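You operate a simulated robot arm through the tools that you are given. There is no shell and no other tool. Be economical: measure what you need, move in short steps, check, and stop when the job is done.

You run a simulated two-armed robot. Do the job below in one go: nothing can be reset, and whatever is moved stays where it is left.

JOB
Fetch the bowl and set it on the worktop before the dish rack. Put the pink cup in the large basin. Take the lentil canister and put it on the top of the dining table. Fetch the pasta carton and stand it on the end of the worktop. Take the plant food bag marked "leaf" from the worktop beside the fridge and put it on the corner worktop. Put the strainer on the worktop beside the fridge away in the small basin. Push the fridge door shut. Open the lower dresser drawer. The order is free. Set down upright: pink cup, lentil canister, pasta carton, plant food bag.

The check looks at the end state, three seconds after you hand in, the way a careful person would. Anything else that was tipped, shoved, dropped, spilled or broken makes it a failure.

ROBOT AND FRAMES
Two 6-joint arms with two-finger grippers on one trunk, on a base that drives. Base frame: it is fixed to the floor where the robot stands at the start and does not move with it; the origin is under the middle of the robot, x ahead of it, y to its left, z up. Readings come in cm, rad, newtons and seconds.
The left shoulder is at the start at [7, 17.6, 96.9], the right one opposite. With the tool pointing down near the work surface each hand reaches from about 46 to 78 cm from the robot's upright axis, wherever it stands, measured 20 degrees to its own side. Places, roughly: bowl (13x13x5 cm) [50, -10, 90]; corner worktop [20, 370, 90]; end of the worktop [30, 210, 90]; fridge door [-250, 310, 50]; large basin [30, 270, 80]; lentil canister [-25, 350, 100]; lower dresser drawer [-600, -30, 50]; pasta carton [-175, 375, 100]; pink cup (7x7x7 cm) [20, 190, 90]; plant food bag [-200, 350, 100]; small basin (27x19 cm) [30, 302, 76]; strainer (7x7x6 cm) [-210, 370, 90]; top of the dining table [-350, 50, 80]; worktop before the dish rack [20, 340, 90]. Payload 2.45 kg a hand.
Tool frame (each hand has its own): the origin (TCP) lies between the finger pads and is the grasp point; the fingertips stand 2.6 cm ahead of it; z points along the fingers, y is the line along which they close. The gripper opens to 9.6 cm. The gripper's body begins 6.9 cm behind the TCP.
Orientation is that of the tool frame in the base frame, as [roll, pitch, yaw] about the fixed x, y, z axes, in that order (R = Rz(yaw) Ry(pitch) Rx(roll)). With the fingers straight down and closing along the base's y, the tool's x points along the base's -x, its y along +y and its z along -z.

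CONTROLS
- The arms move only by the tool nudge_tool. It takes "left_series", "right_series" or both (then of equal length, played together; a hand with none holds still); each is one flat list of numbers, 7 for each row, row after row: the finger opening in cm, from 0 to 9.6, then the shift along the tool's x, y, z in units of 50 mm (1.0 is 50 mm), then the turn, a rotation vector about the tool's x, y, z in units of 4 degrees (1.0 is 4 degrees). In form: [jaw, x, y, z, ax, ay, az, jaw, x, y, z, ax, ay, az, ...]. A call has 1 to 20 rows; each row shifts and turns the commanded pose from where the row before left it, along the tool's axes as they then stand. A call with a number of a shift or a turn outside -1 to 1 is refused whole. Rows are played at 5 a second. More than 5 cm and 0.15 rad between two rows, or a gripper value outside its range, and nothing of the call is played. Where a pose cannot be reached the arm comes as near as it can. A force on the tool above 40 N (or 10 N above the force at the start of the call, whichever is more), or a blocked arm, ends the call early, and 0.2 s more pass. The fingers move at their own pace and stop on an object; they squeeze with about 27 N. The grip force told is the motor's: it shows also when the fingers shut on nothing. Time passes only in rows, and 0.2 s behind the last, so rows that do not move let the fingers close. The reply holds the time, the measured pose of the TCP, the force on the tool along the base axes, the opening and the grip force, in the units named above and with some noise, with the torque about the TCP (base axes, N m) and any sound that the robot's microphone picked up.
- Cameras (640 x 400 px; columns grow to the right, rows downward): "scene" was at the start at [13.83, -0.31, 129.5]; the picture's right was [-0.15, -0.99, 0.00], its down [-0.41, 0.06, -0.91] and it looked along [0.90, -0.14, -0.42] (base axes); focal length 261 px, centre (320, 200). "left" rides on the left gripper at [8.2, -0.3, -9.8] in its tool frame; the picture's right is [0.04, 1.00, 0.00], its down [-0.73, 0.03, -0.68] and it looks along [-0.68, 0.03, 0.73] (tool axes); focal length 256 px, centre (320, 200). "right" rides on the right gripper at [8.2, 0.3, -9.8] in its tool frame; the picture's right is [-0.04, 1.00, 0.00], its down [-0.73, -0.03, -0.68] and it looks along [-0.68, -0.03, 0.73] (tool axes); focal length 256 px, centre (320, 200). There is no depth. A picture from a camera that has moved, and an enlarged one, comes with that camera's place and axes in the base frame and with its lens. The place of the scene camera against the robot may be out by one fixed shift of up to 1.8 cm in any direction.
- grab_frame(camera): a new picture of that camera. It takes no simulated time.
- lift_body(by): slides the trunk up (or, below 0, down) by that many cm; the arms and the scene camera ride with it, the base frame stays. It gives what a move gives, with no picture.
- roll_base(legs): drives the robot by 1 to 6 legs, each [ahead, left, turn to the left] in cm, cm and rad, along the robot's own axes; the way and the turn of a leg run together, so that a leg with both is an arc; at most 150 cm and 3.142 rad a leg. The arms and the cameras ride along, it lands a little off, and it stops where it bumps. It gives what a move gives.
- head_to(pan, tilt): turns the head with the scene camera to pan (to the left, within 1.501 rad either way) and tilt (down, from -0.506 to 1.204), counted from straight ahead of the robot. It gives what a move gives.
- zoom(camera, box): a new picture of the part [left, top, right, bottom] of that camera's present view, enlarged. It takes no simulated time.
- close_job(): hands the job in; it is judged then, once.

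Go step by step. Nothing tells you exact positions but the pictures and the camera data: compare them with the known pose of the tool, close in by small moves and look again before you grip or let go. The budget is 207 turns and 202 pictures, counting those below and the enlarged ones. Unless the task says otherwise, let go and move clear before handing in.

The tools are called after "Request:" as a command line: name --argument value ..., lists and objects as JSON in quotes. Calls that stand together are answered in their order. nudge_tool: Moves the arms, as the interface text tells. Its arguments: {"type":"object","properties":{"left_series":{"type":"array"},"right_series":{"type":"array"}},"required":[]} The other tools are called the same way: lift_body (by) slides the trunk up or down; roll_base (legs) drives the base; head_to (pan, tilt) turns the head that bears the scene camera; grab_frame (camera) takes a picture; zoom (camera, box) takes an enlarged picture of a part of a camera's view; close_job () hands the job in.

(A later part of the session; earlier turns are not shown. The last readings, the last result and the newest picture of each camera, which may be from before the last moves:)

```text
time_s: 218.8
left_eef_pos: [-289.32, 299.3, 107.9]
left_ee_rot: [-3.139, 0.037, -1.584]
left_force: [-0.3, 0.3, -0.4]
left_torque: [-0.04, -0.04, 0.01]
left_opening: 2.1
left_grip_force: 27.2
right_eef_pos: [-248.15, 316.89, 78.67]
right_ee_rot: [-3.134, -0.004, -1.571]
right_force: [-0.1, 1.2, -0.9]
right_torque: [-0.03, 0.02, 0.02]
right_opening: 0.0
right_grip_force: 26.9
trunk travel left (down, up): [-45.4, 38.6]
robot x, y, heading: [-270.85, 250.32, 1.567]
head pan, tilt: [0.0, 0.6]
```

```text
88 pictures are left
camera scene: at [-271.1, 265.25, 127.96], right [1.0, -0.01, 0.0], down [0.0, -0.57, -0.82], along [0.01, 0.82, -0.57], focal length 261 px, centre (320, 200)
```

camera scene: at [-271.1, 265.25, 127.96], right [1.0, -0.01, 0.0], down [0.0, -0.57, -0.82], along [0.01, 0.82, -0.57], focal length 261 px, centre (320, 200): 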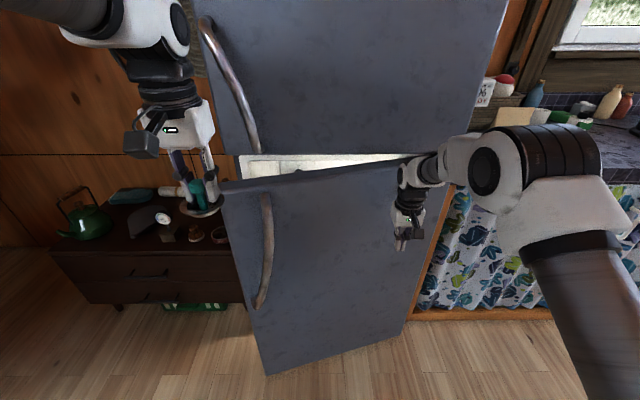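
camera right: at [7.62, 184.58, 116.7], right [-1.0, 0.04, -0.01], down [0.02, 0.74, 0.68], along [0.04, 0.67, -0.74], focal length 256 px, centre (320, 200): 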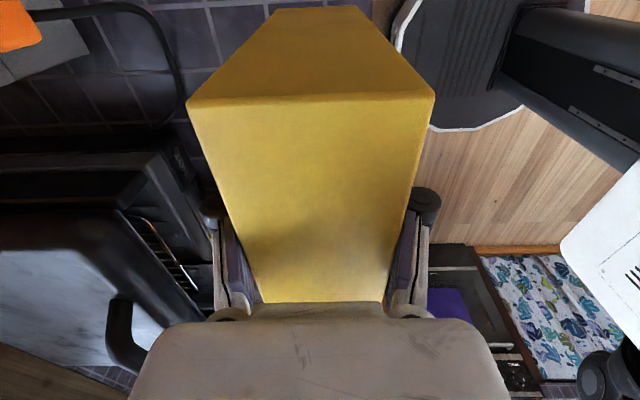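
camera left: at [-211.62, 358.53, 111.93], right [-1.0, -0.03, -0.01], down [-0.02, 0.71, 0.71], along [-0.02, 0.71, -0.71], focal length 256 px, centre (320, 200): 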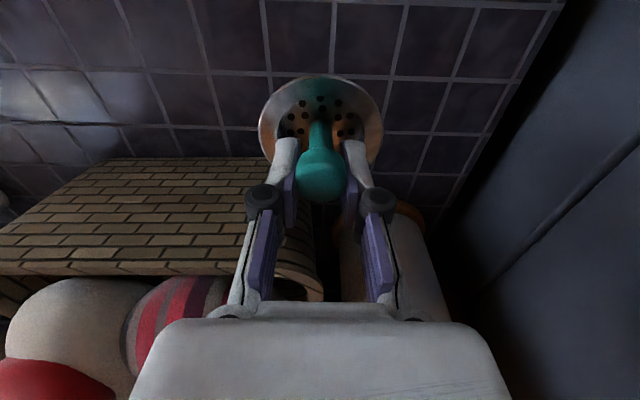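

The door is swinging shut. I go on a bit further.

Request:
roll_base --legs '[[13, 0, 0]]'

Request:
grab_frame --camera "scene"

```text
time_s: 219.8
left_eef_pos: [-289.08, 304.17, 107.66]
left_ee_rot: [-3.138, 0.035, -1.587]
left_force: [0.3, 0.8, -0.7]
left_torque: [-0.01, -0.02, 0.01]
left_opening: 2.11
left_grip_force: 27.1
right_eef_pos: [-248.15, 321.18, 78.59]
right_ee_rot: [-3.133, -0.02, -1.565]
right_force: [-1.5, 0.7, -0.2]
right_torque: [-0.04, -0.02, 0.01]
right_opening: 0.01
right_grip_force: 27.2
trunk travel left (down, up): [-45.4, 38.6]
robot x, y, heading: [-270.57, 254.79, 1.559]
head pan, tilt: [0.0, 0.6]
stopped in leg 1: the force on the tool passed its limit at 160 N (the readings are from after the stop); the commanded pose is now the measured one
```

```text
87 pictures are left
camera scene: at [-271.09, 270.19, 127.94], right [1.0, -0.01, 0.0], down [0.0, -0.57, -0.82], along [0.01, 0.82, -0.57], focal length 261 px, centre (320, 200)
```

scene: 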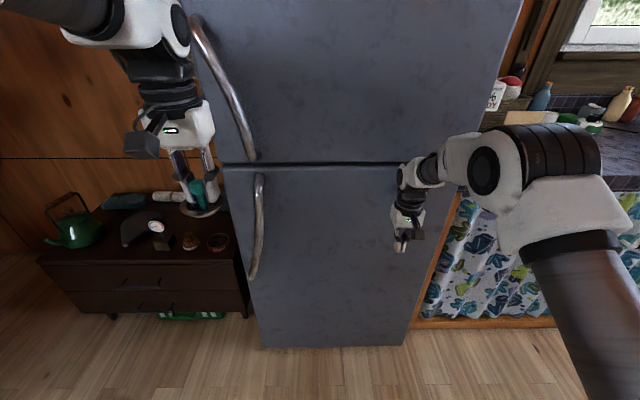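

The door appears shut. I check for any gap.

Request:
zoom --camera "scene" --box '[200, 120, 460, 360]'

```text
1.67 times, centred on (330, 240) of scene
camera zoom: at [-271.09, 270.19, 127.94], right [1.0, -0.01, 0.0], down [0.0, -0.57, -0.82], along [0.01, 0.82, -0.57], focal length 435 px, centre (303, 133)
```

zoom: 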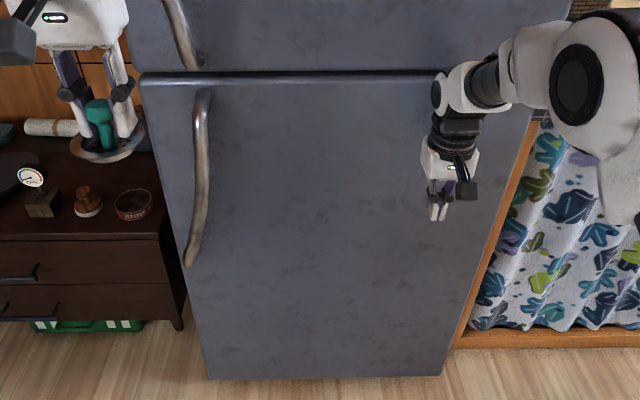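

The fridge is shut. I back off, raise the arms and drive to the small basin with the strainer.

Request:
roll_base --legs '[[-30, 0, 0]]'

Request:
nudge_tool --right_series '[0, 0.3, 0, -0.8, 0, 0, 0, 0, 0.3, 0, -0.8, 0, 0, 0, 0, 0.3, 0, -0.8, 0, 0, 0, 0, 0.3, 0, -0.8, 0, 0, 0, 9.6, 0.3, 0, -0.8, 0, 0, 0, 9.6, 0.3, 0, -0.8, 0, 0, 0, 9.6, 0.3, 0, -0.8, 0, 0, 0, 9.6, 0, 0, 0, 0, 0, 0]'

Request:
lift_body --by 12

Request:
roll_base --legs '[[0, -104, 0], [0, -104, 0], [0, 0, -1.56], [0, 60, 0]]'

Request:
grab_frame --camera "scene"

```text
time_s: 221.8
left_eef_pos: [-289.3, 274.88, 107.91]
left_ee_rot: [-3.137, 0.037, -1.586]
left_force: [-0.2, 0.5, -0.1]
left_torque: [0.03, -0.02, 0.01]
left_opening: 2.13
left_grip_force: 26.7
right_eef_pos: [-248.3, 291.98, 78.78]
right_ee_rot: [-3.132, -0.02, -1.564]
right_force: [-0.2, 1.1, 0.6]
right_torque: [0.02, 0.01, -0.01]
right_opening: 0.0
right_grip_force: 27.0
trunk travel left (down, up): [-45.4, 38.6]
robot x, y, heading: [-271.09, 225.93, 1.563]
head pan, tilt: [0.0, 0.6]
```

```text
time_s: 223.6
left_eef_pos: [-289.39, 275.0, 107.85]
left_ee_rot: [-3.139, 0.036, -1.587]
left_force: [0.3, 0.1, -0.3]
left_torque: [-0.02, 0.0, 0.02]
left_opening: 2.13
left_grip_force: 27.3
right_eef_pos: [-248.43, 282.31, 106.9]
right_ee_rot: [-3.132, -0.019, -1.564]
right_force: [0.4, 0.1, -0.6]
right_torque: [-0.05, -0.02, -0.01]
right_opening: 9.61
right_grip_force: 0.1
trunk travel left (down, up): [-45.4, 38.6]
robot x, y, heading: [-270.96, 225.94, 1.567]
head pan, tilt: [0.0, 0.6]
```

```text
time_s: 225.1
left_eef_pos: [-289.37, 274.97, 119.86]
left_ee_rot: [-3.14, 0.037, -1.587]
left_force: [-0.2, 0.0, -0.1]
left_torque: [0.01, 0.0, 0.0]
left_opening: 2.1
left_grip_force: 26.9
right_eef_pos: [-248.45, 282.16, 118.84]
right_ee_rot: [-3.134, -0.019, -1.564]
right_force: [0.0, -0.4, 0.2]
right_torque: [0.0, -0.01, -0.03]
right_opening: 9.59
right_grip_force: 0.0
trunk travel left (down, up): [-57.4, 26.6]
robot x, y, heading: [-271.1, 226.07, 1.562]
head pan, tilt: [0.0, 0.6]
```

```text
time_s: 242.3
left_eef_pos: [-11.85, 301.67, 119.92]
left_ee_rot: [-3.138, 0.035, 3.111]
left_force: [-0.1, 0.2, -0.3]
left_torque: [-0.01, 0.0, -0.03]
left_opening: 2.15
left_grip_force: 26.4
right_eef_pos: [-5.38, 260.53, 118.9]
right_ee_rot: [-3.133, -0.018, 3.13]
right_force: [0.3, 0.4, 0.6]
right_torque: [0.03, -0.01, -0.03]
right_opening: 9.57
right_grip_force: 0.0
trunk travel left (down, up): [-57.4, 26.6]
robot x, y, heading: [-61.28, 284.17, -0.023]
head pan, tilt: [0.0, 0.6]
```

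```text
85 pictures are left
camera scene: at [-47.69, 284.84, 139.98], right [-0.02, -1.0, 0.0], down [-0.56, 0.01, -0.82], along [0.82, -0.02, -0.57], focal length 261 px, centre (320, 200)
```

scene: 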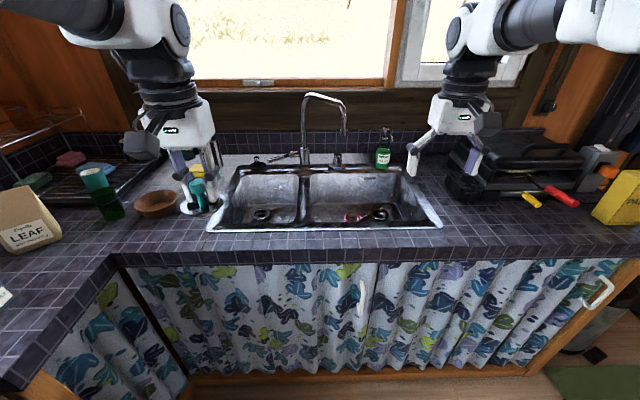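

The view is clear: the small basin spans x 16–44, y 291–313, with its drain near [35, 305]. I drive in and reach over a flat spot.

Request:
roll_base --legs '[[22, 0, 0.023]]'

Request:
nudge_tool --left_series '[0, -0.7, 0, 0.3, 0, 0, 0, 0, -0.7, 0, 0.3, 0, 0, 0, 0, -0.7, 0, 0.3, 0, 0, 0, 0, -0.7, 0, 0.3, 0, 0, 0, 0, 0, 0, 0, 0, 0, 0]'

Request:
grab_frame --camera "scene"

Request:
grab_frame --camera "left"

```text
time_s: 244.0
left_eef_pos: [10.27, 302.45, 119.94]
left_ee_rot: [-3.138, 0.036, 3.135]
left_force: [-0.4, -0.4, -0.7]
left_torque: [0.01, 0.0, 0.03]
left_opening: 2.12
left_grip_force: 27.0
right_eef_pos: [17.72, 261.54, 118.95]
right_ee_rot: [-3.133, -0.018, -3.127]
right_force: [0.5, 0.3, -0.8]
right_torque: [0.02, 0.01, -0.03]
right_opening: 9.61
right_grip_force: 0.1
trunk travel left (down, up): [-57.4, 26.6]
robot x, y, heading: [-39.28, 284.09, -0.002]
head pan, tilt: [0.0, 0.6]
```

```text
time_s: 245.2
left_eef_pos: [24.25, 302.45, 114.5]
left_ee_rot: [-3.138, 0.039, 3.137]
left_force: [-0.4, 0.6, -0.5]
left_torque: [-0.01, -0.04, -0.02]
left_opening: 2.11
left_grip_force: 27.3
right_eef_pos: [17.55, 261.63, 119.01]
right_ee_rot: [-3.136, -0.018, -3.127]
right_force: [-0.9, -0.4, -0.6]
right_torque: [0.01, -0.03, -0.01]
right_opening: 9.62
right_grip_force: 0.1
trunk travel left (down, up): [-57.4, 26.6]
robot x, y, heading: [-38.47, 284.29, -0.0]
head pan, tilt: [0.0, 0.6]
```

```text
84 pictures are left
camera scene: at [-25.27, 284.88, 140.0], right [0.0, -1.0, 0.0], down [-0.56, 0.0, -0.83], along [0.83, 0.0, -0.56], focal length 261 px, centre (320, 200)
```

scene: 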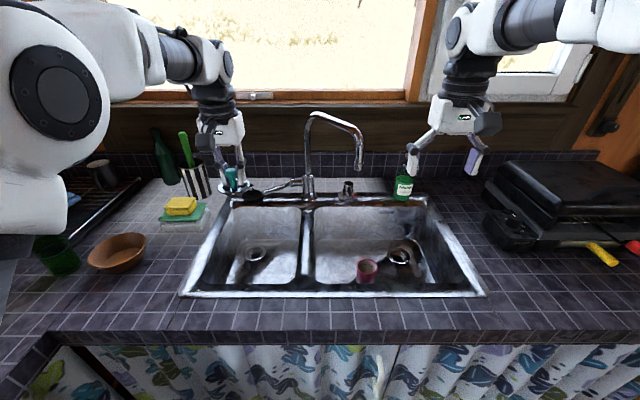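

```text
83 pictures are left
camera left: at [15.78, 302.12, 123.97], right [-0.03, 1.0, 0.0], down [0.71, 0.03, 0.71], along [0.71, 0.02, -0.71], focal length 256 px, centre (320, 200)
```

left: 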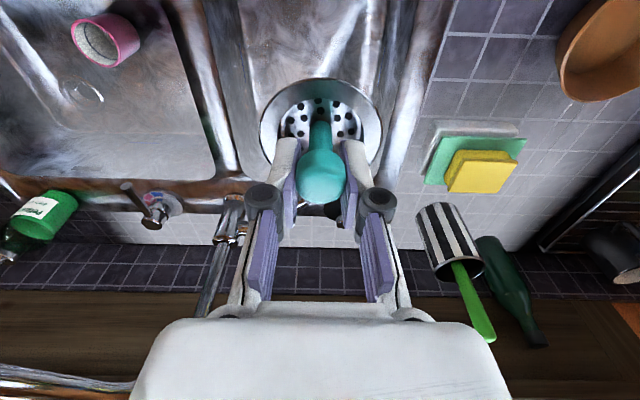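

Request:
nudge_tool --left_series '[0, -0.2, 0, 0.85, 0, 0, 0, 0, -0.1, 0, 0.85, 0, 0, 0, 0, 0, 0, 0.85, 0, 0, 0, 0, 0, 0, 0.85, 0, 0, 0, 0, 0, 0, 0.85, 0, 0, 0, 0, 0, 0, 0.85, 0, 0, 0, 0, 0, 0, 0.7, 0, 0, 0, 0, 0, 0, 0, 0, 0, 0]'

Request:
grab_frame --camera "left"

Request:
zoom --camera "scene" --box '[160, 160, 360, 320]'

```text
time_s: 247.0
left_eef_pos: [27.12, 302.2, 85.35]
left_ee_rot: [-3.138, 0.038, 3.134]
left_force: [0.6, 0.4, -0.6]
left_torque: [0.03, -0.01, 0.01]
left_opening: 2.12
left_grip_force: 26.9
right_eef_pos: [17.65, 261.57, 118.9]
right_ee_rot: [-3.132, -0.017, -3.128]
right_force: [0.2, 0.4, -0.4]
right_torque: [-0.02, -0.02, -0.05]
right_opening: 9.6
right_grip_force: 0.1
trunk travel left (down, up): [-57.4, 26.6]
robot x, y, heading: [-38.46, 283.71, -0.001]
head pan, tilt: [0.0, 0.6]
```

```text
82 pictures are left
camera left: at [18.61, 302.04, 94.92], right [-0.03, 1.0, 0.0], down [0.71, 0.03, 0.71], along [0.71, 0.02, -0.71], focal length 256 px, centre (320, 200)
```

left: 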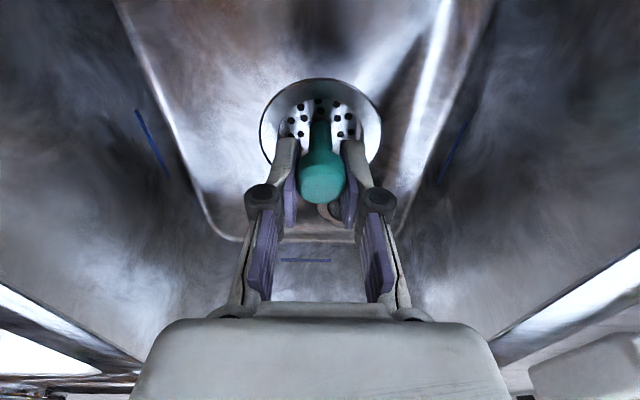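

```text
2.50 times, centred on (260, 240) of scene
camera zoom: at [-25.2, 284.87, 139.99], right [0.0, -1.0, 0.0], down [-0.56, 0.0, -0.83], along [0.83, 0.0, -0.56], focal length 652 px, centre (470, 100)
```

zoom: 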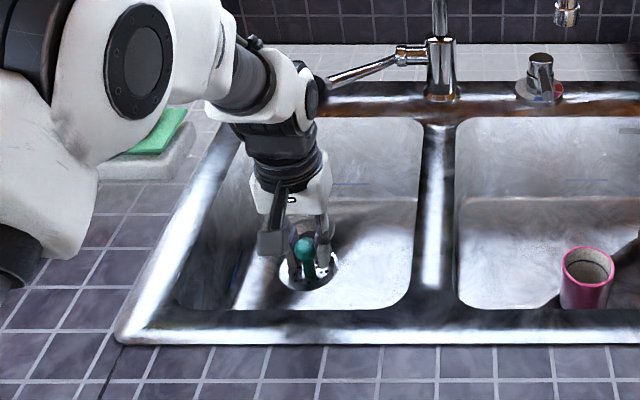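

Request:
nudge_tool --left_series '[0, 0, 0, 0.2, 0, 0, 0, 0, 0, 0, 0.2, 0, 0, 0, 0, 0, 0, 0.1, 0, 0, 0, 0, 0, 0, 0, 0, 0, 0]'

```text
time_s: 248.0
left_eef_pos: [27.14, 302.24, 82.93]
left_ee_rot: [-3.137, 0.036, 3.135]
left_force: [-0.5, 0.0, 0.2]
left_torque: [0.01, 0.01, -0.01]
left_opening: 2.07
left_grip_force: 26.9
right_eef_pos: [17.78, 261.52, 118.89]
right_ee_rot: [-3.133, -0.02, -3.127]
right_force: [-0.6, 0.0, -0.3]
right_torque: [0.02, -0.04, 0.0]
right_opening: 9.59
right_grip_force: 0.0
trunk travel left (down, up): [-57.4, 26.6]
robot x, y, heading: [-38.66, 283.77, -0.001]
head pan, tilt: [0.0, 0.6]
```

Request:
nudge_tool --left_series '[0, 0, 0, 0.1, 0, 0, 0, 0, 0, 0, 0.1, 0, 0, 0, 0, 0, 0, 0.1, 0, 0, 0, 0, 0, 0, 0, 0, 0, 0]'

```text
time_s: 249.0
left_eef_pos: [27.01, 302.3, 81.57]
left_ee_rot: [-3.138, 0.037, 3.135]
left_force: [0.4, 0.5, -0.2]
left_torque: [0.01, -0.02, 0.0]
left_opening: 2.11
left_grip_force: 27.2
right_eef_pos: [17.83, 261.56, 118.82]
right_ee_rot: [-3.133, -0.019, -3.126]
right_force: [-0.7, 0.2, -1.1]
right_torque: [0.02, 0.0, 0.02]
right_opening: 9.6
right_grip_force: 0.0
trunk travel left (down, up): [-57.4, 26.6]
robot x, y, heading: [-38.72, 284.14, -0.005]
head pan, tilt: [0.0, 0.6]
```

Request:
nudge_tool --left_series '[0, 0, 0, 0.1, 0, 0, 0, 0, 0, 0, 0.1, 0, 0, 0, 0, 0, 0, 0.1, 0, 0, 0, 0, 0, 0, 0, 0, 0, 0]'

Request:
grab_frame --camera "left"

```text
time_s: 250.0
left_eef_pos: [27.19, 302.32, 79.97]
left_ee_rot: [-3.138, 0.037, 3.136]
left_force: [0.2, 0.1, -0.5]
left_torque: [0.02, 0.02, 0.01]
left_opening: 2.11
left_grip_force: 27.0
right_eef_pos: [17.87, 261.63, 118.93]
right_ee_rot: [-3.132, -0.019, -3.128]
right_force: [0.2, 0.3, -0.7]
right_torque: [0.02, 0.03, -0.04]
right_opening: 9.6
right_grip_force: 0.1
trunk travel left (down, up): [-57.4, 26.6]
robot x, y, heading: [-38.38, 283.35, -0.0]
head pan, tilt: [0.0, 0.6]
```

```text
80 pictures are left
camera left: at [18.73, 302.02, 89.37], right [-0.03, 1.0, 0.0], down [0.71, 0.03, 0.71], along [0.7, 0.02, -0.71], focal length 256 px, centre (320, 200)
```

left: 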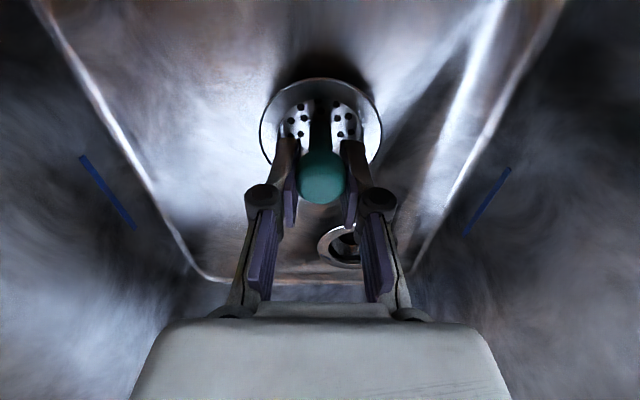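

Request:
nudge_tool --left_series '[0, 0, 0, 0.08, 0, 0, 0, 0, 0, 0, 0.08, 0, 0, 0, 0, 0, 0, 0.08, 0, 0, 0, 0, 0, 0, 0.08, 0, 0, 0, 0, 0, 0, 0, 0, 0, 0]'

```text
time_s: 250.9
left_eef_pos: [27.47, 302.29, 79.72]
left_ee_rot: [-3.137, 0.052, 3.135]
left_force: [-8.1, 1.4, 28.4]
left_torque: [0.03, 0.56, 0.01]
left_opening: 2.11
left_grip_force: 27.3
right_eef_pos: [17.56, 261.61, 118.97]
right_ee_rot: [-3.135, -0.016, -3.129]
right_force: [1.5, 0.6, 0.6]
right_torque: [-0.01, 0.03, 0.01]
right_opening: 9.59
right_grip_force: 0.0
trunk travel left (down, up): [-57.4, 26.6]
robot x, y, heading: [-38.64, 283.75, 0.001]
head pan, tilt: [0.0, 0.6]
stopped in row 4 (left hand): the force on the tool passed its limit at 44 N (the readings are from after the stop); the commanded pose is now the measured one
```

Contact. I ease off, open and rise straight up.

Request:
nudge_tool --left_series '[0, 0, 0, -0.05, 0, 0, 0, 4.5, 0, 0, 0, 0, 0, 0, 4.5, 0, 0, 0, 0, 0, 0, 4.5, 0, 0, -0.5, 0, 0, 0, 4.5, 0, 0, -0.8, 0, 0, 0, 4.5, 0, 0, -0.9, 0, 0, 0, 4.5, 0, 0, -0.9, 0, 0, 0, 4.5, 0, 0, -0.9, 0, 0, 0, 4.5, 0, 0, -0.9, 0, 0, 0, 4.5, 0, 0, -0.9, 0, 0, 0, 4.5, 0, 0, -0.9, 0, 0, 0, 4.5, 0.8, 0, -0.3, 0, 0, 0, 4.5, 0.8, 0, 0, 0, 0, 0, 4.5, 0, 0, 0, 0, 0, 0]'

Request:
zoom --camera "scene" --box '[160, 160, 480, 360]'

```text
time_s: 253.9
left_eef_pos: [17.99, 302.37, 113.95]
left_ee_rot: [-3.137, 0.041, 3.134]
left_force: [0.4, 0.0, -0.8]
left_torque: [-0.02, 0.01, 0.0]
left_opening: 4.48
left_grip_force: 0.1
right_eef_pos: [17.94, 261.67, 118.7]
right_ee_rot: [-3.132, -0.022, -3.126]
right_force: [0.8, 0.5, 0.7]
right_torque: [-0.01, 0.03, -0.03]
right_opening: 9.6
right_grip_force: 0.1
trunk travel left (down, up): [-57.4, 26.6]
robot x, y, heading: [-38.58, 283.81, -0.001]
head pan, tilt: [0.0, 0.6]
```

```text
2.00 times, centred on (320, 260) of scene
camera zoom: at [-24.93, 284.93, 139.95], right [0.0, -1.0, 0.0], down [-0.57, 0.0, -0.82], along [0.82, 0.0, -0.57], focal length 522 px, centre (320, 80)
```

zoom: 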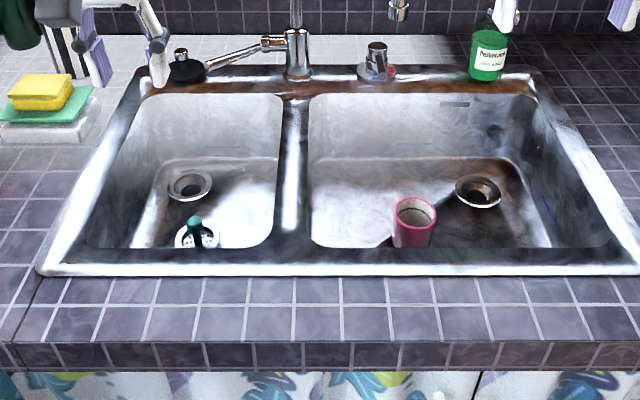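

Strainer and cup both look right. Now the lentil canister: I back out, face the corner and come in with the right hand.

Request:
roll_base --legs '[[-26, 0, 0], [0, 0, 1.57], [6, -28, 0]]'

Request:
head_to --pan -0.25 --tilt 0.6

Request:
grab_frame --camera "scene"

Request:
grab_frame --camera "right"

```text
time_s: 261.1
left_eef_pos: [-53.8, 346.01, 114.18]
left_ee_rot: [-3.137, 0.045, -1.598]
left_force: [0.2, 0.0, -0.2]
left_torque: [0.03, -0.02, -0.03]
left_opening: 4.53
left_grip_force: 0.1
right_eef_pos: [-12.85, 345.15, 119.03]
right_ee_rot: [-3.132, -0.019, -1.576]
right_force: [0.0, 0.5, 0.5]
right_torque: [0.0, -0.03, 0.02]
right_opening: 9.6
right_grip_force: 0.1
trunk travel left (down, up): [-57.4, 26.6]
robot x, y, heading: [-36.39, 289.12, 1.55]
head pan, tilt: [0.0, 0.6]
```

```text
time_s: 261.8
left_eef_pos: [-53.77, 346.01, 114.2]
left_ee_rot: [-3.138, 0.044, -1.597]
left_force: [-1.2, -0.1, -0.2]
left_torque: [0.0, 0.01, -0.06]
left_opening: 4.48
left_grip_force: 0.1
right_eef_pos: [-12.97, 345.11, 118.91]
right_ee_rot: [-3.132, -0.02, -1.575]
right_force: [0.2, 0.1, 0.3]
right_torque: [0.02, 0.0, 0.0]
right_opening: 9.63
right_grip_force: 0.1
trunk travel left (down, up): [-57.4, 26.6]
robot x, y, heading: [-35.98, 289.19, 1.55]
head pan, tilt: [-0.25, 0.6]
```

```text
78 pictures are left
camera scene: at [-34.13, 303.73, 139.98], right [0.96, -0.27, 0.0], down [-0.15, -0.54, -0.82], along [0.22, 0.8, -0.57], focal length 261 px, centre (320, 200)
```

scene: 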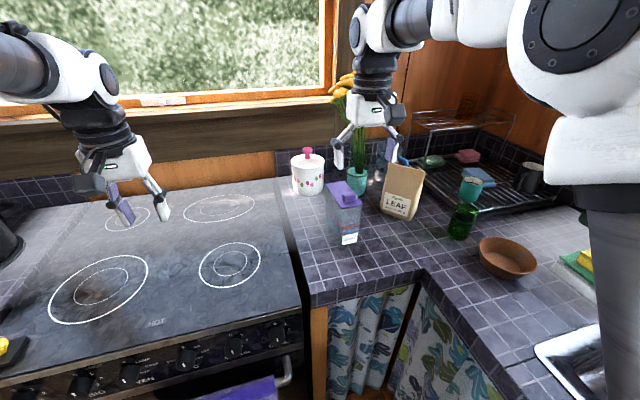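

```text
77 pictures are left
camera right: at [-13.45, 337.1, 128.83], right [-1.0, 0.05, -0.01], down [0.03, 0.75, 0.67], along [0.04, 0.66, -0.75], focal length 256 px, centre (320, 200)
```

right: 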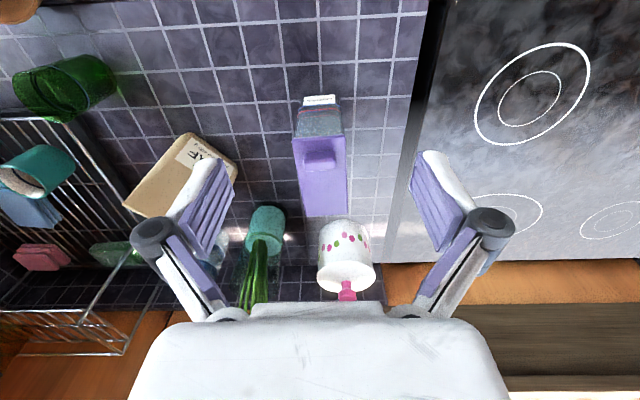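

The lid is centred at about [-12.5, 356], 6 cm wide across x. I bring the open hand above it.

Request:
nudge_tool --right_series '[9.6, -0.57, -0.02, 0.3, 0, 0, 0, 9.6, -0.57, -0.02, 0.4, 0, 0, 0, 9.6, -0.57, -0.02, 0.4, 0, 0, 0, 9.6, -0.57, -0.02, 0.5, 0, 0, 0, 9.6, 0, 0, 0, 0, 0, 0]'

Request:
grab_frame --camera "right"

Request:
zoom --camera "scene" --box '[260, 90, 480, 270]'

```text
time_s: 263.0
left_eef_pos: [-53.78, 345.8, 114.25]
left_ee_rot: [-3.137, 0.046, -1.597]
left_force: [-0.8, -0.7, 0.4]
left_torque: [0.04, -0.02, 0.01]
left_opening: 4.5
left_grip_force: 0.0
right_eef_pos: [-12.49, 356.42, 110.78]
right_ee_rot: [-3.133, -0.018, -1.576]
right_force: [-0.6, -0.6, 0.9]
right_torque: [0.05, -0.02, -0.01]
right_opening: 9.6
right_grip_force: 0.1
trunk travel left (down, up): [-57.4, 26.6]
robot x, y, heading: [-36.44, 289.29, 1.555]
head pan, tilt: [-0.25, 0.6]
```

```text
76 pictures are left
camera right: at [-13.04, 348.34, 120.71], right [-1.0, 0.05, -0.01], down [0.03, 0.74, 0.67], along [0.04, 0.67, -0.75], focal length 256 px, centre (320, 200)
```

right: 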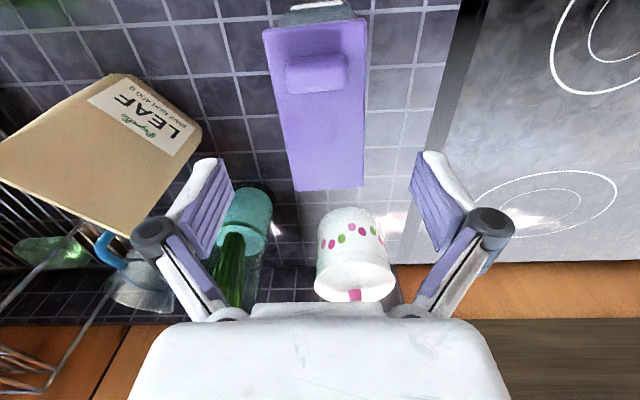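

```text
2.22 times, centred on (370, 180) of scene
camera zoom: at [-34.18, 303.55, 140.0], right [0.96, -0.27, 0.0], down [-0.15, -0.54, -0.83], along [0.22, 0.8, -0.56], focal length 580 px, centre (209, 244)
```

zoom: 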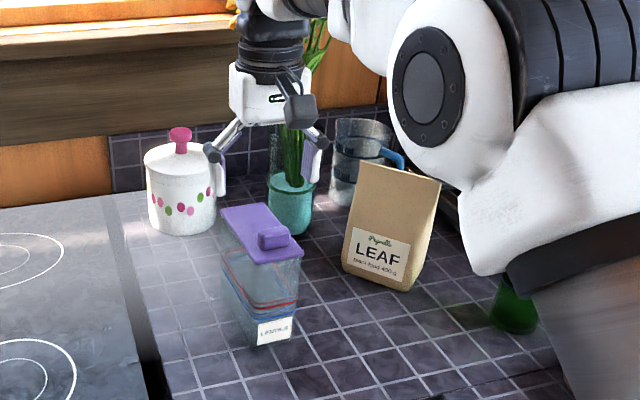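

Well centred. I descend and close on the canister's body.

Request:
nudge_tool --right_series '[9.6, 0, 0, 0.8, 0, 0, 0, 9.6, 0, 0, 0.8, 0, 0, 0, 9.6, 0, 0, 0.6, 0, 0, 0, 9.6, 0, 0, 0.1, 0, 0, 0, 9.6, 0, 0, 0, 0, 0, 0, 0, 0, 0, 0, 0, 0, 0, 0, 0, 0, 0, 0, 0, 0, 0, 0, 0, 0, 0, 0, 0, 0, 0, 0, 0, 0, 0, 0]'

Request:
grab_frame --camera "right"

Request:
zoom --camera "scene" --box '[260, 90, 480, 270]'

```text
time_s: 265.0
left_eef_pos: [-53.79, 345.78, 114.23]
left_ee_rot: [-3.139, 0.046, -1.597]
left_force: [-0.9, 0.3, 0.0]
left_torque: [-0.02, 0.01, 0.0]
left_opening: 4.52
left_grip_force: 0.0
right_eef_pos: [-12.34, 356.03, 99.34]
right_ee_rot: [-3.134, -0.016, -1.575]
right_force: [-0.3, 6.2, 17.5]
right_torque: [0.09, 0.48, -0.13]
right_opening: 6.0
right_grip_force: 27.3
trunk travel left (down, up): [-57.4, 26.6]
robot x, y, heading: [-36.14, 289.0, 1.553]
head pan, tilt: [-0.25, 0.6]
```

```text
74 pictures are left
camera right: at [-12.87, 348.03, 109.34], right [-1.0, 0.05, -0.01], down [0.03, 0.74, 0.67], along [0.04, 0.67, -0.74], focal length 256 px, centre (320, 200)
```

right: 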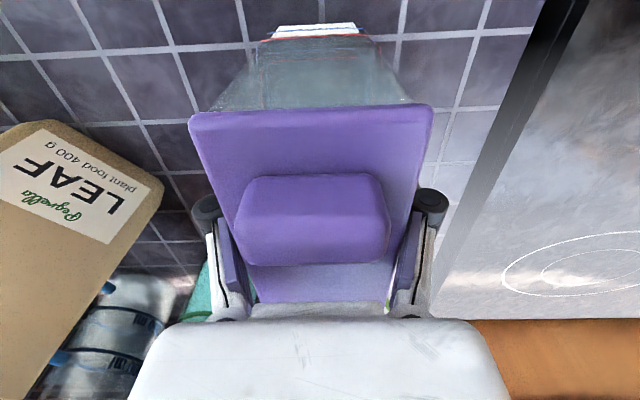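

```text
2.22 times, centred on (370, 180) of scene
camera zoom: at [-34.22, 303.57, 140.01], right [0.96, -0.27, 0.0], down [-0.15, -0.54, -0.83], along [0.22, 0.8, -0.56], focal length 580 px, centre (209, 244)
```

zoom: 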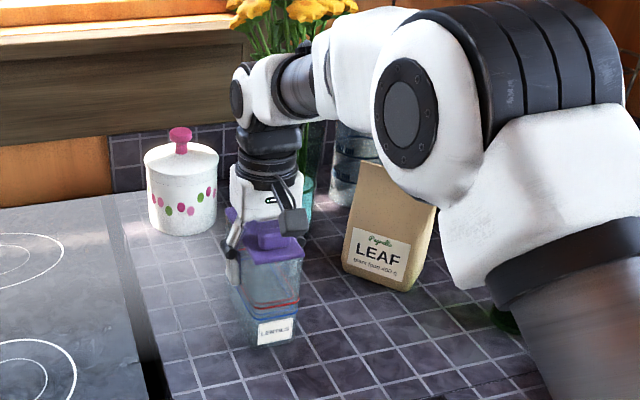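

The canister is gripped at 6.0 cm. I lift it straight up and watch.

Request:
nudge_tool --right_series '[0, 0, 0, -0.2, 0, 0, 0, 0, 0, 0, -0.5, 0, 0, 0, 0, 0, 0, -0.8, 0, 0, 0, 0, 0, 0, -0.8, 0, 0, 0, 0, 0, 0, -0.8, 0, 0, 0, 0, 0.5, 0, -0.6, 0, 0, 0, 0, 0.7, 0, -0.2, 0, 0, 0, 0, 0.7, 0, 0, 0, 0, 0, 0, 0, 0, 0, 0, 0, 0]'

Request:
grab_frame --camera "scene"

Request:
grab_frame --camera "right"

```text
time_s: 267.0
left_eef_pos: [-53.72, 346.09, 114.04]
left_ee_rot: [-3.138, 0.044, -1.597]
left_force: [0.1, 1.2, 0.7]
left_torque: [-0.05, 0.04, -0.02]
left_opening: 4.53
left_grip_force: 0.0
right_eef_pos: [-12.59, 346.8, 118.71]
right_ee_rot: [-3.132, -0.021, -1.576]
right_force: [0.1, 0.2, -2.1]
right_torque: [-0.02, 0.01, 0.02]
right_opening: 5.98
right_grip_force: 26.6
trunk travel left (down, up): [-57.4, 26.6]
robot x, y, heading: [-36.48, 288.72, 1.551]
head pan, tilt: [-0.25, 0.6]
```

```text
72 pictures are left
camera scene: at [-34.12, 303.86, 139.96], right [0.96, -0.27, 0.0], down [-0.15, -0.55, -0.82], along [0.22, 0.79, -0.57], focal length 261 px, centre (320, 200)
```

scene: 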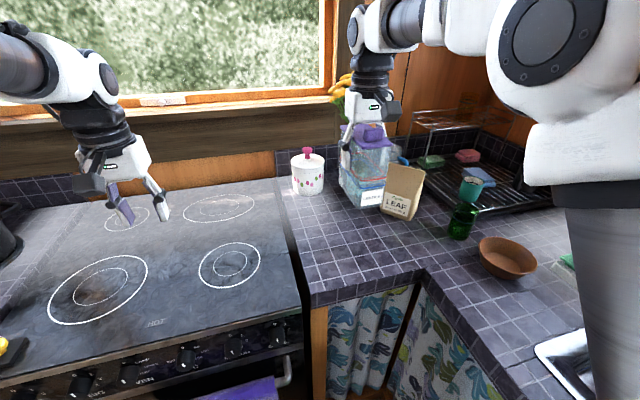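

```text
71 pictures are left
camera right: at [-13.1, 338.9, 128.77], right [-1.0, 0.05, -0.01], down [0.03, 0.75, 0.66], along [0.04, 0.66, -0.75], focal length 256 px, centre (320, 200)
```

right: 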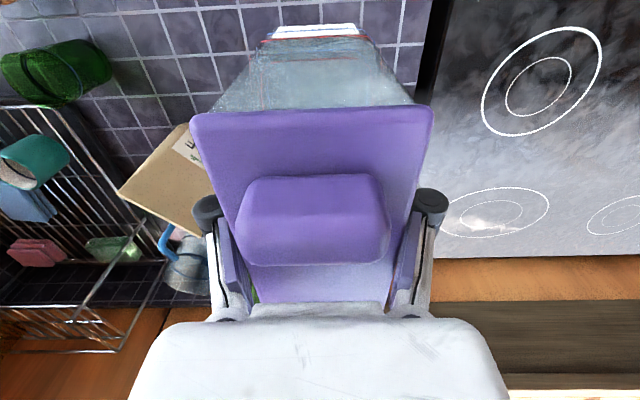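

The canister is in the air. I drive west along the open floor and look for the dining table.

Request:
roll_base --legs '[[-48, 0, 0], [0, 0, 1.59], [150, 0, 0], [50, 0, 0]]'

Request:
head_to --pan 0.8 --tilt 0.5

Request:
grab_frame --camera "scene"

```text
time_s: 283.3
left_eef_pos: [-293.88, 221.73, 114.12]
left_ee_rot: [-3.138, 0.044, 0.004]
left_force: [-0.3, -0.4, -0.1]
left_torque: [0.01, 0.01, 0.03]
left_opening: 4.51
left_grip_force: 0.1
right_eef_pos: [-295.89, 262.89, 118.93]
right_ee_rot: [-3.134, -0.018, 0.025]
right_force: [-0.4, 0.1, -1.5]
right_torque: [0.03, -0.01, 0.0]
right_opening: 5.96
right_grip_force: 27.2
trunk travel left (down, up): [-57.4, 26.6]
robot x, y, heading: [-237.09, 241.0, -3.131]
head pan, tilt: [-0.25, 0.6]
```

```text
time_s: 284.6
left_eef_pos: [-293.93, 221.75, 114.07]
left_ee_rot: [-3.138, 0.043, 0.003]
left_force: [0.7, 0.5, -0.6]
left_torque: [0.0, 0.01, 0.0]
left_opening: 4.5
left_grip_force: 0.1
right_eef_pos: [-296.04, 262.91, 118.88]
right_ee_rot: [-3.132, -0.019, 0.024]
right_force: [-0.6, -0.4, -2.7]
right_torque: [0.01, 0.01, 0.0]
right_opening: 5.97
right_grip_force: 27.3
trunk travel left (down, up): [-57.4, 26.6]
robot x, y, heading: [-237.22, 240.8, -3.131]
head pan, tilt: [0.799, 0.499]
```

```text
70 pictures are left
camera scene: at [-249.18, 235.45, 140.88], right [-0.72, 0.69, 0.0], down [0.33, 0.35, -0.88], along [-0.61, -0.64, -0.48], focal length 261 px, centre (320, 200)
```

scene: 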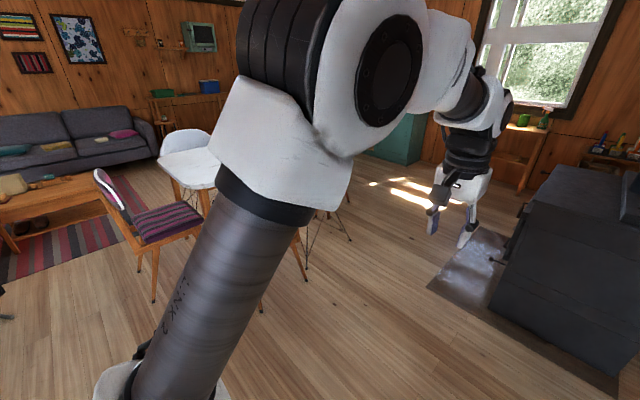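

The left arm hides the table. I turn the robot to face it.

Request:
roll_base --legs '[[0, 0, 0.9]]'

Request:
head_to --pan 0.0 --tilt 0.5

Request:
grab_frame --camera "scene"

```text
time_s: 287.3
left_eef_pos: [-258.25, 185.21, 114.08]
left_ee_rot: [-3.138, 0.043, 0.893]
left_force: [0.2, 0.4, 0.6]
left_torque: [0.01, -0.03, -0.01]
left_opening: 4.5
left_grip_force: 0.3
right_eef_pos: [-291.42, 209.59, 118.97]
right_ee_rot: [-3.134, -0.018, 0.912]
right_force: [-0.2, 0.0, -1.8]
right_torque: [0.01, 0.02, 0.0]
right_opening: 5.97
right_grip_force: 27.2
trunk travel left (down, up): [-57.4, 26.6]
robot x, y, heading: [-237.48, 241.24, -2.242]
head pan, tilt: [0.799, 0.499]
```

```text
time_s: 288.4
left_eef_pos: [-258.2, 185.21, 114.08]
left_ee_rot: [-3.137, 0.045, 0.891]
left_force: [0.2, 0.2, 0.3]
left_torque: [0.01, 0.0, -0.01]
left_opening: 4.51
left_grip_force: 0.1
right_eef_pos: [-291.46, 209.53, 118.97]
right_ee_rot: [-3.134, -0.019, 0.913]
right_force: [0.1, -0.3, -2.1]
right_torque: [-0.02, 0.0, 0.03]
right_opening: 5.95
right_grip_force: 26.7
trunk travel left (down, up): [-57.4, 26.6]
robot x, y, heading: [-237.36, 240.94, -2.246]
head pan, tilt: [0.0, 0.499]
```

```text
69 pictures are left
camera scene: at [-246.65, 231.0, 140.88], right [-0.78, 0.62, 0.0], down [0.3, 0.38, -0.88], along [-0.55, -0.69, -0.48], focal length 261 px, centre (320, 200)
```

scene: 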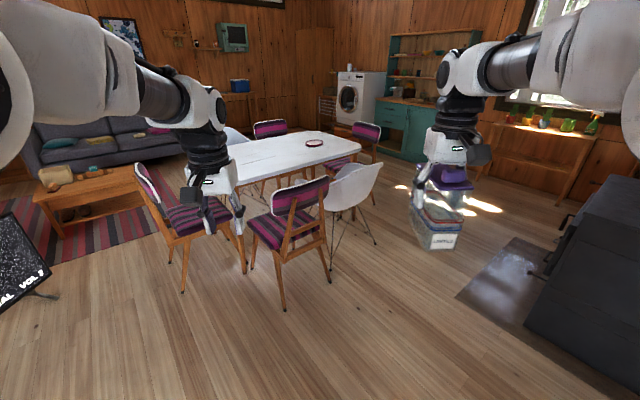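

The table is at about x -300…-400, y 10…90, with chairs around it; its near-left corner (around [-300, 90]) looks accessible between two chairs. I move closer and look again.

Request:
roll_base --legs '[[62, 50, 0]]'

Request:
grab_frame --camera "scene"

```text
time_s: 292.7
left_eef_pos: [-257.44, 106.44, 114.2]
left_ee_rot: [-3.139, 0.044, 0.888]
left_force: [0.2, 0.3, -0.1]
left_torque: [0.0, -0.03, -0.02]
left_opening: 4.48
left_grip_force: 0.0
right_eef_pos: [-290.55, 130.91, 118.9]
right_ee_rot: [-3.133, -0.019, 0.908]
right_force: [-0.2, -0.9, -2.7]
right_torque: [0.0, 0.0, 0.01]
right_opening: 5.98
right_grip_force: 27.4
trunk travel left (down, up): [-57.4, 26.6]
robot x, y, heading: [-236.65, 161.87, -2.244]
head pan, tilt: [0.0, 0.499]
```

```text
68 pictures are left
camera scene: at [-245.77, 152.22, 140.89], right [-0.78, 0.63, 0.0], down [0.3, 0.37, -0.88], along [-0.55, -0.69, -0.48], focal length 261 px, centre (320, 200)
```

scene: 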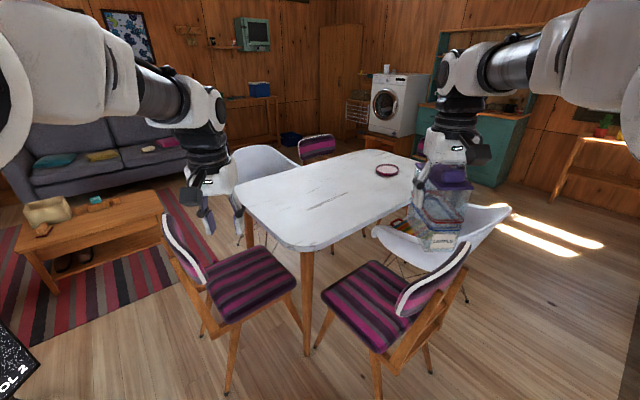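

The table corner is at about [-291, 87]. There is enough gap to come to about [-256, 118]; I go there in a careful step.

Request:
roll_base --legs '[[42, 11, 0.03]]'

Request:
head_to --pan 0.0 --tilt 0.75

Request:
grab_frame --camera "scene"

Request:
grab_frame --camera "right"

```text
time_s: 295.3
left_eef_pos: [-272.3, 66.0, 114.1]
left_ee_rot: [-3.138, 0.044, 0.927]
left_force: [0.1, -0.5, -0.2]
left_torque: [-0.02, 0.03, 0.03]
left_opening: 4.49
left_grip_force: 0.1
right_eef_pos: [-306.32, 89.16, 119.11]
right_ee_rot: [-3.133, -0.019, 0.947]
right_force: [-0.4, -0.2, -2.1]
right_torque: [0.04, 0.0, 0.02]
right_opening: 5.97
right_grip_force: 27.0
trunk travel left (down, up): [-57.4, 26.6]
robot x, y, heading: [-253.58, 122.64, -2.205]
head pan, tilt: [0.0, 0.499]
```

```text
time_s: 296.1
left_eef_pos: [-272.22, 65.88, 114.09]
left_ee_rot: [-3.139, 0.044, 0.928]
left_force: [1.0, -0.2, 0.2]
left_torque: [-0.02, 0.01, -0.05]
left_opening: 4.5
left_grip_force: 0.0
right_eef_pos: [-306.31, 89.09, 118.81]
right_ee_rot: [-3.133, -0.019, 0.948]
right_force: [-0.6, -0.2, -1.5]
right_torque: [0.01, -0.02, 0.01]
right_opening: 5.94
right_grip_force: 26.8
trunk travel left (down, up): [-57.4, 26.6]
robot x, y, heading: [-253.57, 122.64, -2.209]
head pan, tilt: [0.0, 0.75]
```

```text
67 pictures are left
camera scene: at [-261.87, 112.81, 138.69], right [-0.8, 0.59, 0.0], down [0.41, 0.55, -0.73], along [-0.43, -0.59, -0.68], focal length 261 px, centre (320, 200)
```

scene: 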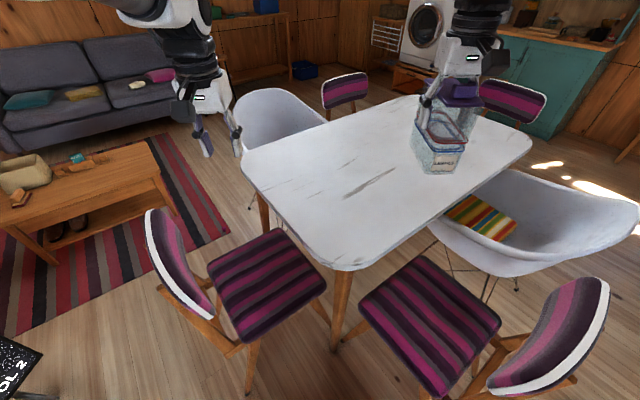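

```text
66 pictures are left
camera right: at [-301.4, 95.3, 128.82], right [0.79, -0.62, -0.01], down [-0.45, -0.59, 0.67], along [-0.41, -0.52, -0.75], focal length 256 px, centre (320, 200)
```

right: 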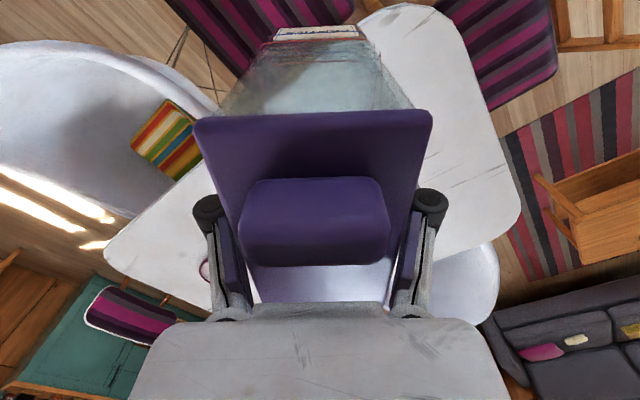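

The table top is clear at about [-309, 70]. I inch closer and carry the canister over that spot.

Request:
roll_base --legs '[[5, 0, 0]]'

Request:
nudge_tool --right_series '[0, -0.4, 0.31, 0.3, 0, 0, 0, 0, -0.4, 0.31, 0.4, 0, 0, 0, 0, -0.4, 0.31, 0.4, 0, 0, 0, 0, -0.4, 0.31, 0.5, 0, 0, 0, 0, -0.4, 0.3, 0.5, 0, 0, 0, 0, -0.38, 0.3, 0.5, 0, 0, 0, 0, 0, 0, 0.8, 0, 0, 0, 0, 0, 0, 0, 0, 0, 0]'

Request:
grab_frame --camera "scene"

Request:
grab_frame --camera "right"

```text
time_s: 297.0
left_eef_pos: [-275.1, 62.12, 114.23]
left_ee_rot: [-3.139, 0.046, 0.928]
left_force: [0.4, -0.6, 0.1]
left_torque: [0.0, 0.01, -0.02]
left_opening: 4.53
left_grip_force: 0.0
right_eef_pos: [-309.06, 85.31, 119.11]
right_ee_rot: [-3.133, -0.017, 0.948]
right_force: [-0.7, -0.9, -1.2]
right_torque: [-0.01, 0.0, 0.01]
right_opening: 5.96
right_grip_force: 26.7
trunk travel left (down, up): [-57.4, 26.6]
robot x, y, heading: [-256.5, 118.55, -2.214]
head pan, tilt: [0.0, 0.75]
```

```text
time_s: 298.8
left_eef_pos: [-275.23, 61.98, 114.23]
left_ee_rot: [-3.138, 0.046, 0.928]
left_force: [0.4, -0.3, -0.2]
left_torque: [0.03, 0.01, 0.01]
left_opening: 4.49
left_grip_force: 0.1
right_eef_pos: [-308.53, 70.47, 101.62]
right_ee_rot: [-3.134, -0.018, 0.947]
right_force: [-0.1, 0.2, -3.3]
right_torque: [0.02, 0.02, -0.02]
right_opening: 5.98
right_grip_force: 26.7
trunk travel left (down, up): [-57.4, 26.6]
robot x, y, heading: [-256.48, 118.59, -2.208]
head pan, tilt: [0.0, 0.75]
```

```text
65 pictures are left
camera scene: at [-264.8, 108.81, 138.69], right [-0.8, 0.59, 0.0], down [0.41, 0.55, -0.73], along [-0.43, -0.59, -0.68], focal length 261 px, centre (320, 200)
```

scene: 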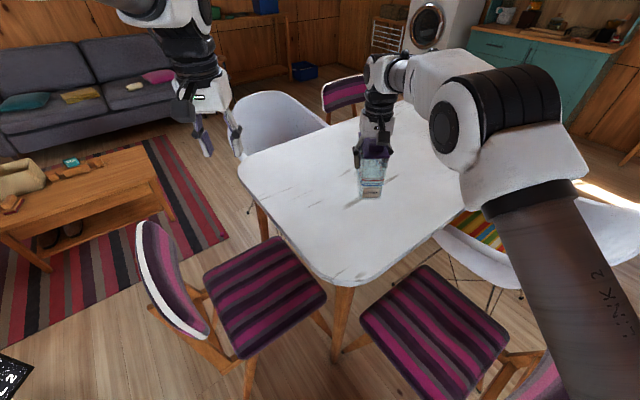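

```text
64 pictures are left
camera right: at [-303.57, 76.59, 111.6], right [0.79, -0.61, -0.01], down [-0.45, -0.59, 0.67], along [-0.41, -0.52, -0.75], focal length 256 px, centre (320, 200)
```

right: 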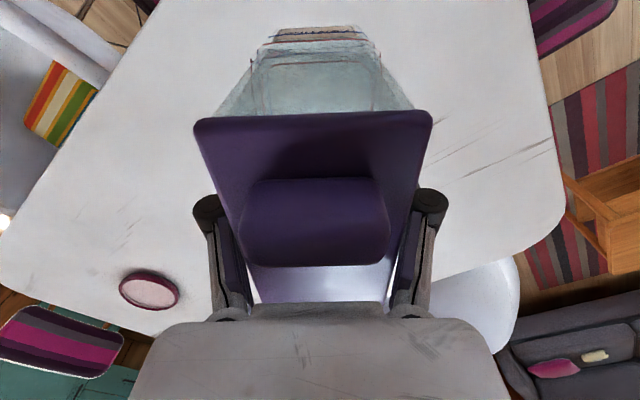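

Request:
nudge_tool --right_series '[0, 0, 0, 0.8, 0, 0, 0, 0, 0, 0, 0.6, 0, 0, 0, 0, 0, 0, 0.2, 0, 0, 0, 0, 0, 0, 0, 0, 0, 0]'

Request:
zoom --camera "scene" --box '[260, 100, 460, 260]'

```text
time_s: 299.8
left_eef_pos: [-275.32, 61.9, 114.1]
left_ee_rot: [-3.137, 0.043, 0.928]
left_force: [0.6, 0.1, 0.4]
left_torque: [0.03, 0.02, -0.02]
left_opening: 4.48
left_grip_force: 0.1
right_eef_pos: [-308.67, 70.51, 93.69]
right_ee_rot: [-3.133, -0.02, 0.948]
right_force: [-0.4, -0.4, -1.7]
right_torque: [0.0, -0.05, -0.03]
right_opening: 5.94
right_grip_force: 27.4
trunk travel left (down, up): [-57.4, 26.6]
robot x, y, heading: [-256.76, 118.14, -2.209]
head pan, tilt: [0.0, 0.75]
```

```text
2.50 times, centred on (360, 180) of scene
camera zoom: at [-264.83, 108.8, 138.69], right [-0.8, 0.59, 0.0], down [0.41, 0.55, -0.73], along [-0.43, -0.59, -0.68], focal length 652 px, centre (220, 250)
```

zoom: 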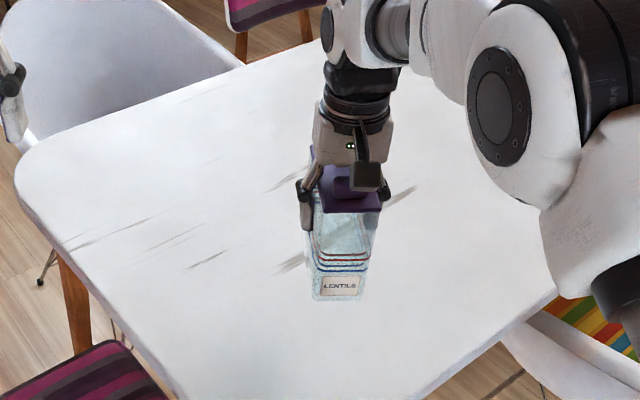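

Request:
nudge_tool --right_series '[0, 0, 0, 0.2, 0, 0, 0, 0, 0, 0, 0.2, 0, 0, 0, 0, 0, 0, 0.2, 0, 0, 0, 0, 0, 0, 0.1, 0, 0, 0, 0, 0, 0, 0.1, 0, 0, 0, 0, 0, 0, 0, 0, 0, 0]'

Request:
zoom --camera "scene" --box '[300, 150, 420, 250]'

```text
time_s: 301.2
left_eef_pos: [-275.15, 61.96, 114.11]
left_ee_rot: [-3.139, 0.046, 0.927]
left_force: [0.5, -0.4, -0.1]
left_torque: [0.0, -0.02, -0.02]
left_opening: 4.51
left_grip_force: 0.1
right_eef_pos: [-308.7, 70.66, 89.74]
right_ee_rot: [-3.132, -0.019, 0.947]
right_force: [1.1, -0.1, -2.1]
right_torque: [-0.01, 0.02, 0.03]
right_opening: 5.97
right_grip_force: 26.9
trunk travel left (down, up): [-57.4, 26.6]
robot x, y, heading: [-256.49, 118.21, -2.211]
head pan, tilt: [0.0, 0.75]
```

```text
4.00 times, centred on (360, 200) of scene
camera zoom: at [-264.82, 108.81, 138.69], right [-0.8, 0.59, 0.0], down [0.41, 0.55, -0.73], along [-0.43, -0.59, -0.68], focal length 1044 px, centre (160, 200)
```

zoom: 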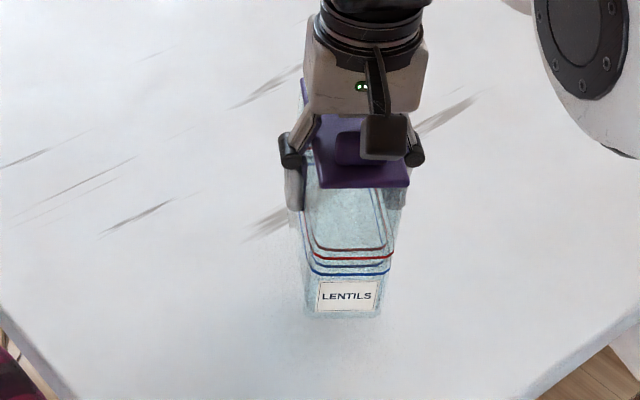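

Request:
nudge_tool --right_series '[0, 0, 0, 0.15, 0, 0, 0, 0, 0, 0, 0.15, 0, 0, 0, 0, 0, 0, 0.08, 0, 0, 0, 0, 0, 0, 0.08, 0, 0, 0, 0, 0, 0, 0, 0, 0, 0]'

```text
time_s: 302.4
left_eef_pos: [-275.14, 61.9, 114.09]
left_ee_rot: [-3.138, 0.044, 0.926]
left_force: [0.1, 0.4, 0.3]
left_torque: [-0.04, 0.02, 0.0]
left_opening: 4.51
left_grip_force: 0.0
right_eef_pos: [-308.72, 70.84, 87.37]
right_ee_rot: [-3.132, -0.019, 0.948]
right_force: [-1.0, 0.4, -1.7]
right_torque: [-0.02, 0.0, 0.0]
right_opening: 5.94
right_grip_force: 27.4
trunk travel left (down, up): [-57.4, 26.6]
robot x, y, heading: [-256.56, 118.74, -2.203]
head pan, tilt: [0.0, 0.75]
```

Request:
nudge_tool --right_series '[0, 0, 0, 0.08, 0, 0, 0, 0, 0, 0, 0.08, 0, 0, 0, 0, 0, 0, 0.08, 0, 0, 0, 0, 0, 0, 0.08, 0, 0, 0, 0, 0, 0, 0, 0, 0, 0]'

```text
time_s: 303.6
left_eef_pos: [-275.25, 61.95, 114.1]
left_ee_rot: [-3.137, 0.045, 0.927]
left_force: [-0.6, 0.4, 0.6]
left_torque: [0.0, 0.03, 0.0]
left_opening: 4.51
left_grip_force: 0.0
right_eef_pos: [-308.57, 70.67, 85.77]
right_ee_rot: [-3.134, -0.018, 0.947]
right_force: [0.7, -0.4, -1.5]
right_torque: [0.01, -0.02, -0.02]
right_opening: 5.95
right_grip_force: 27.0
trunk travel left (down, up): [-57.4, 26.6]
robot x, y, heading: [-256.7, 118.54, -2.208]
head pan, tilt: [0.0, 0.75]
```

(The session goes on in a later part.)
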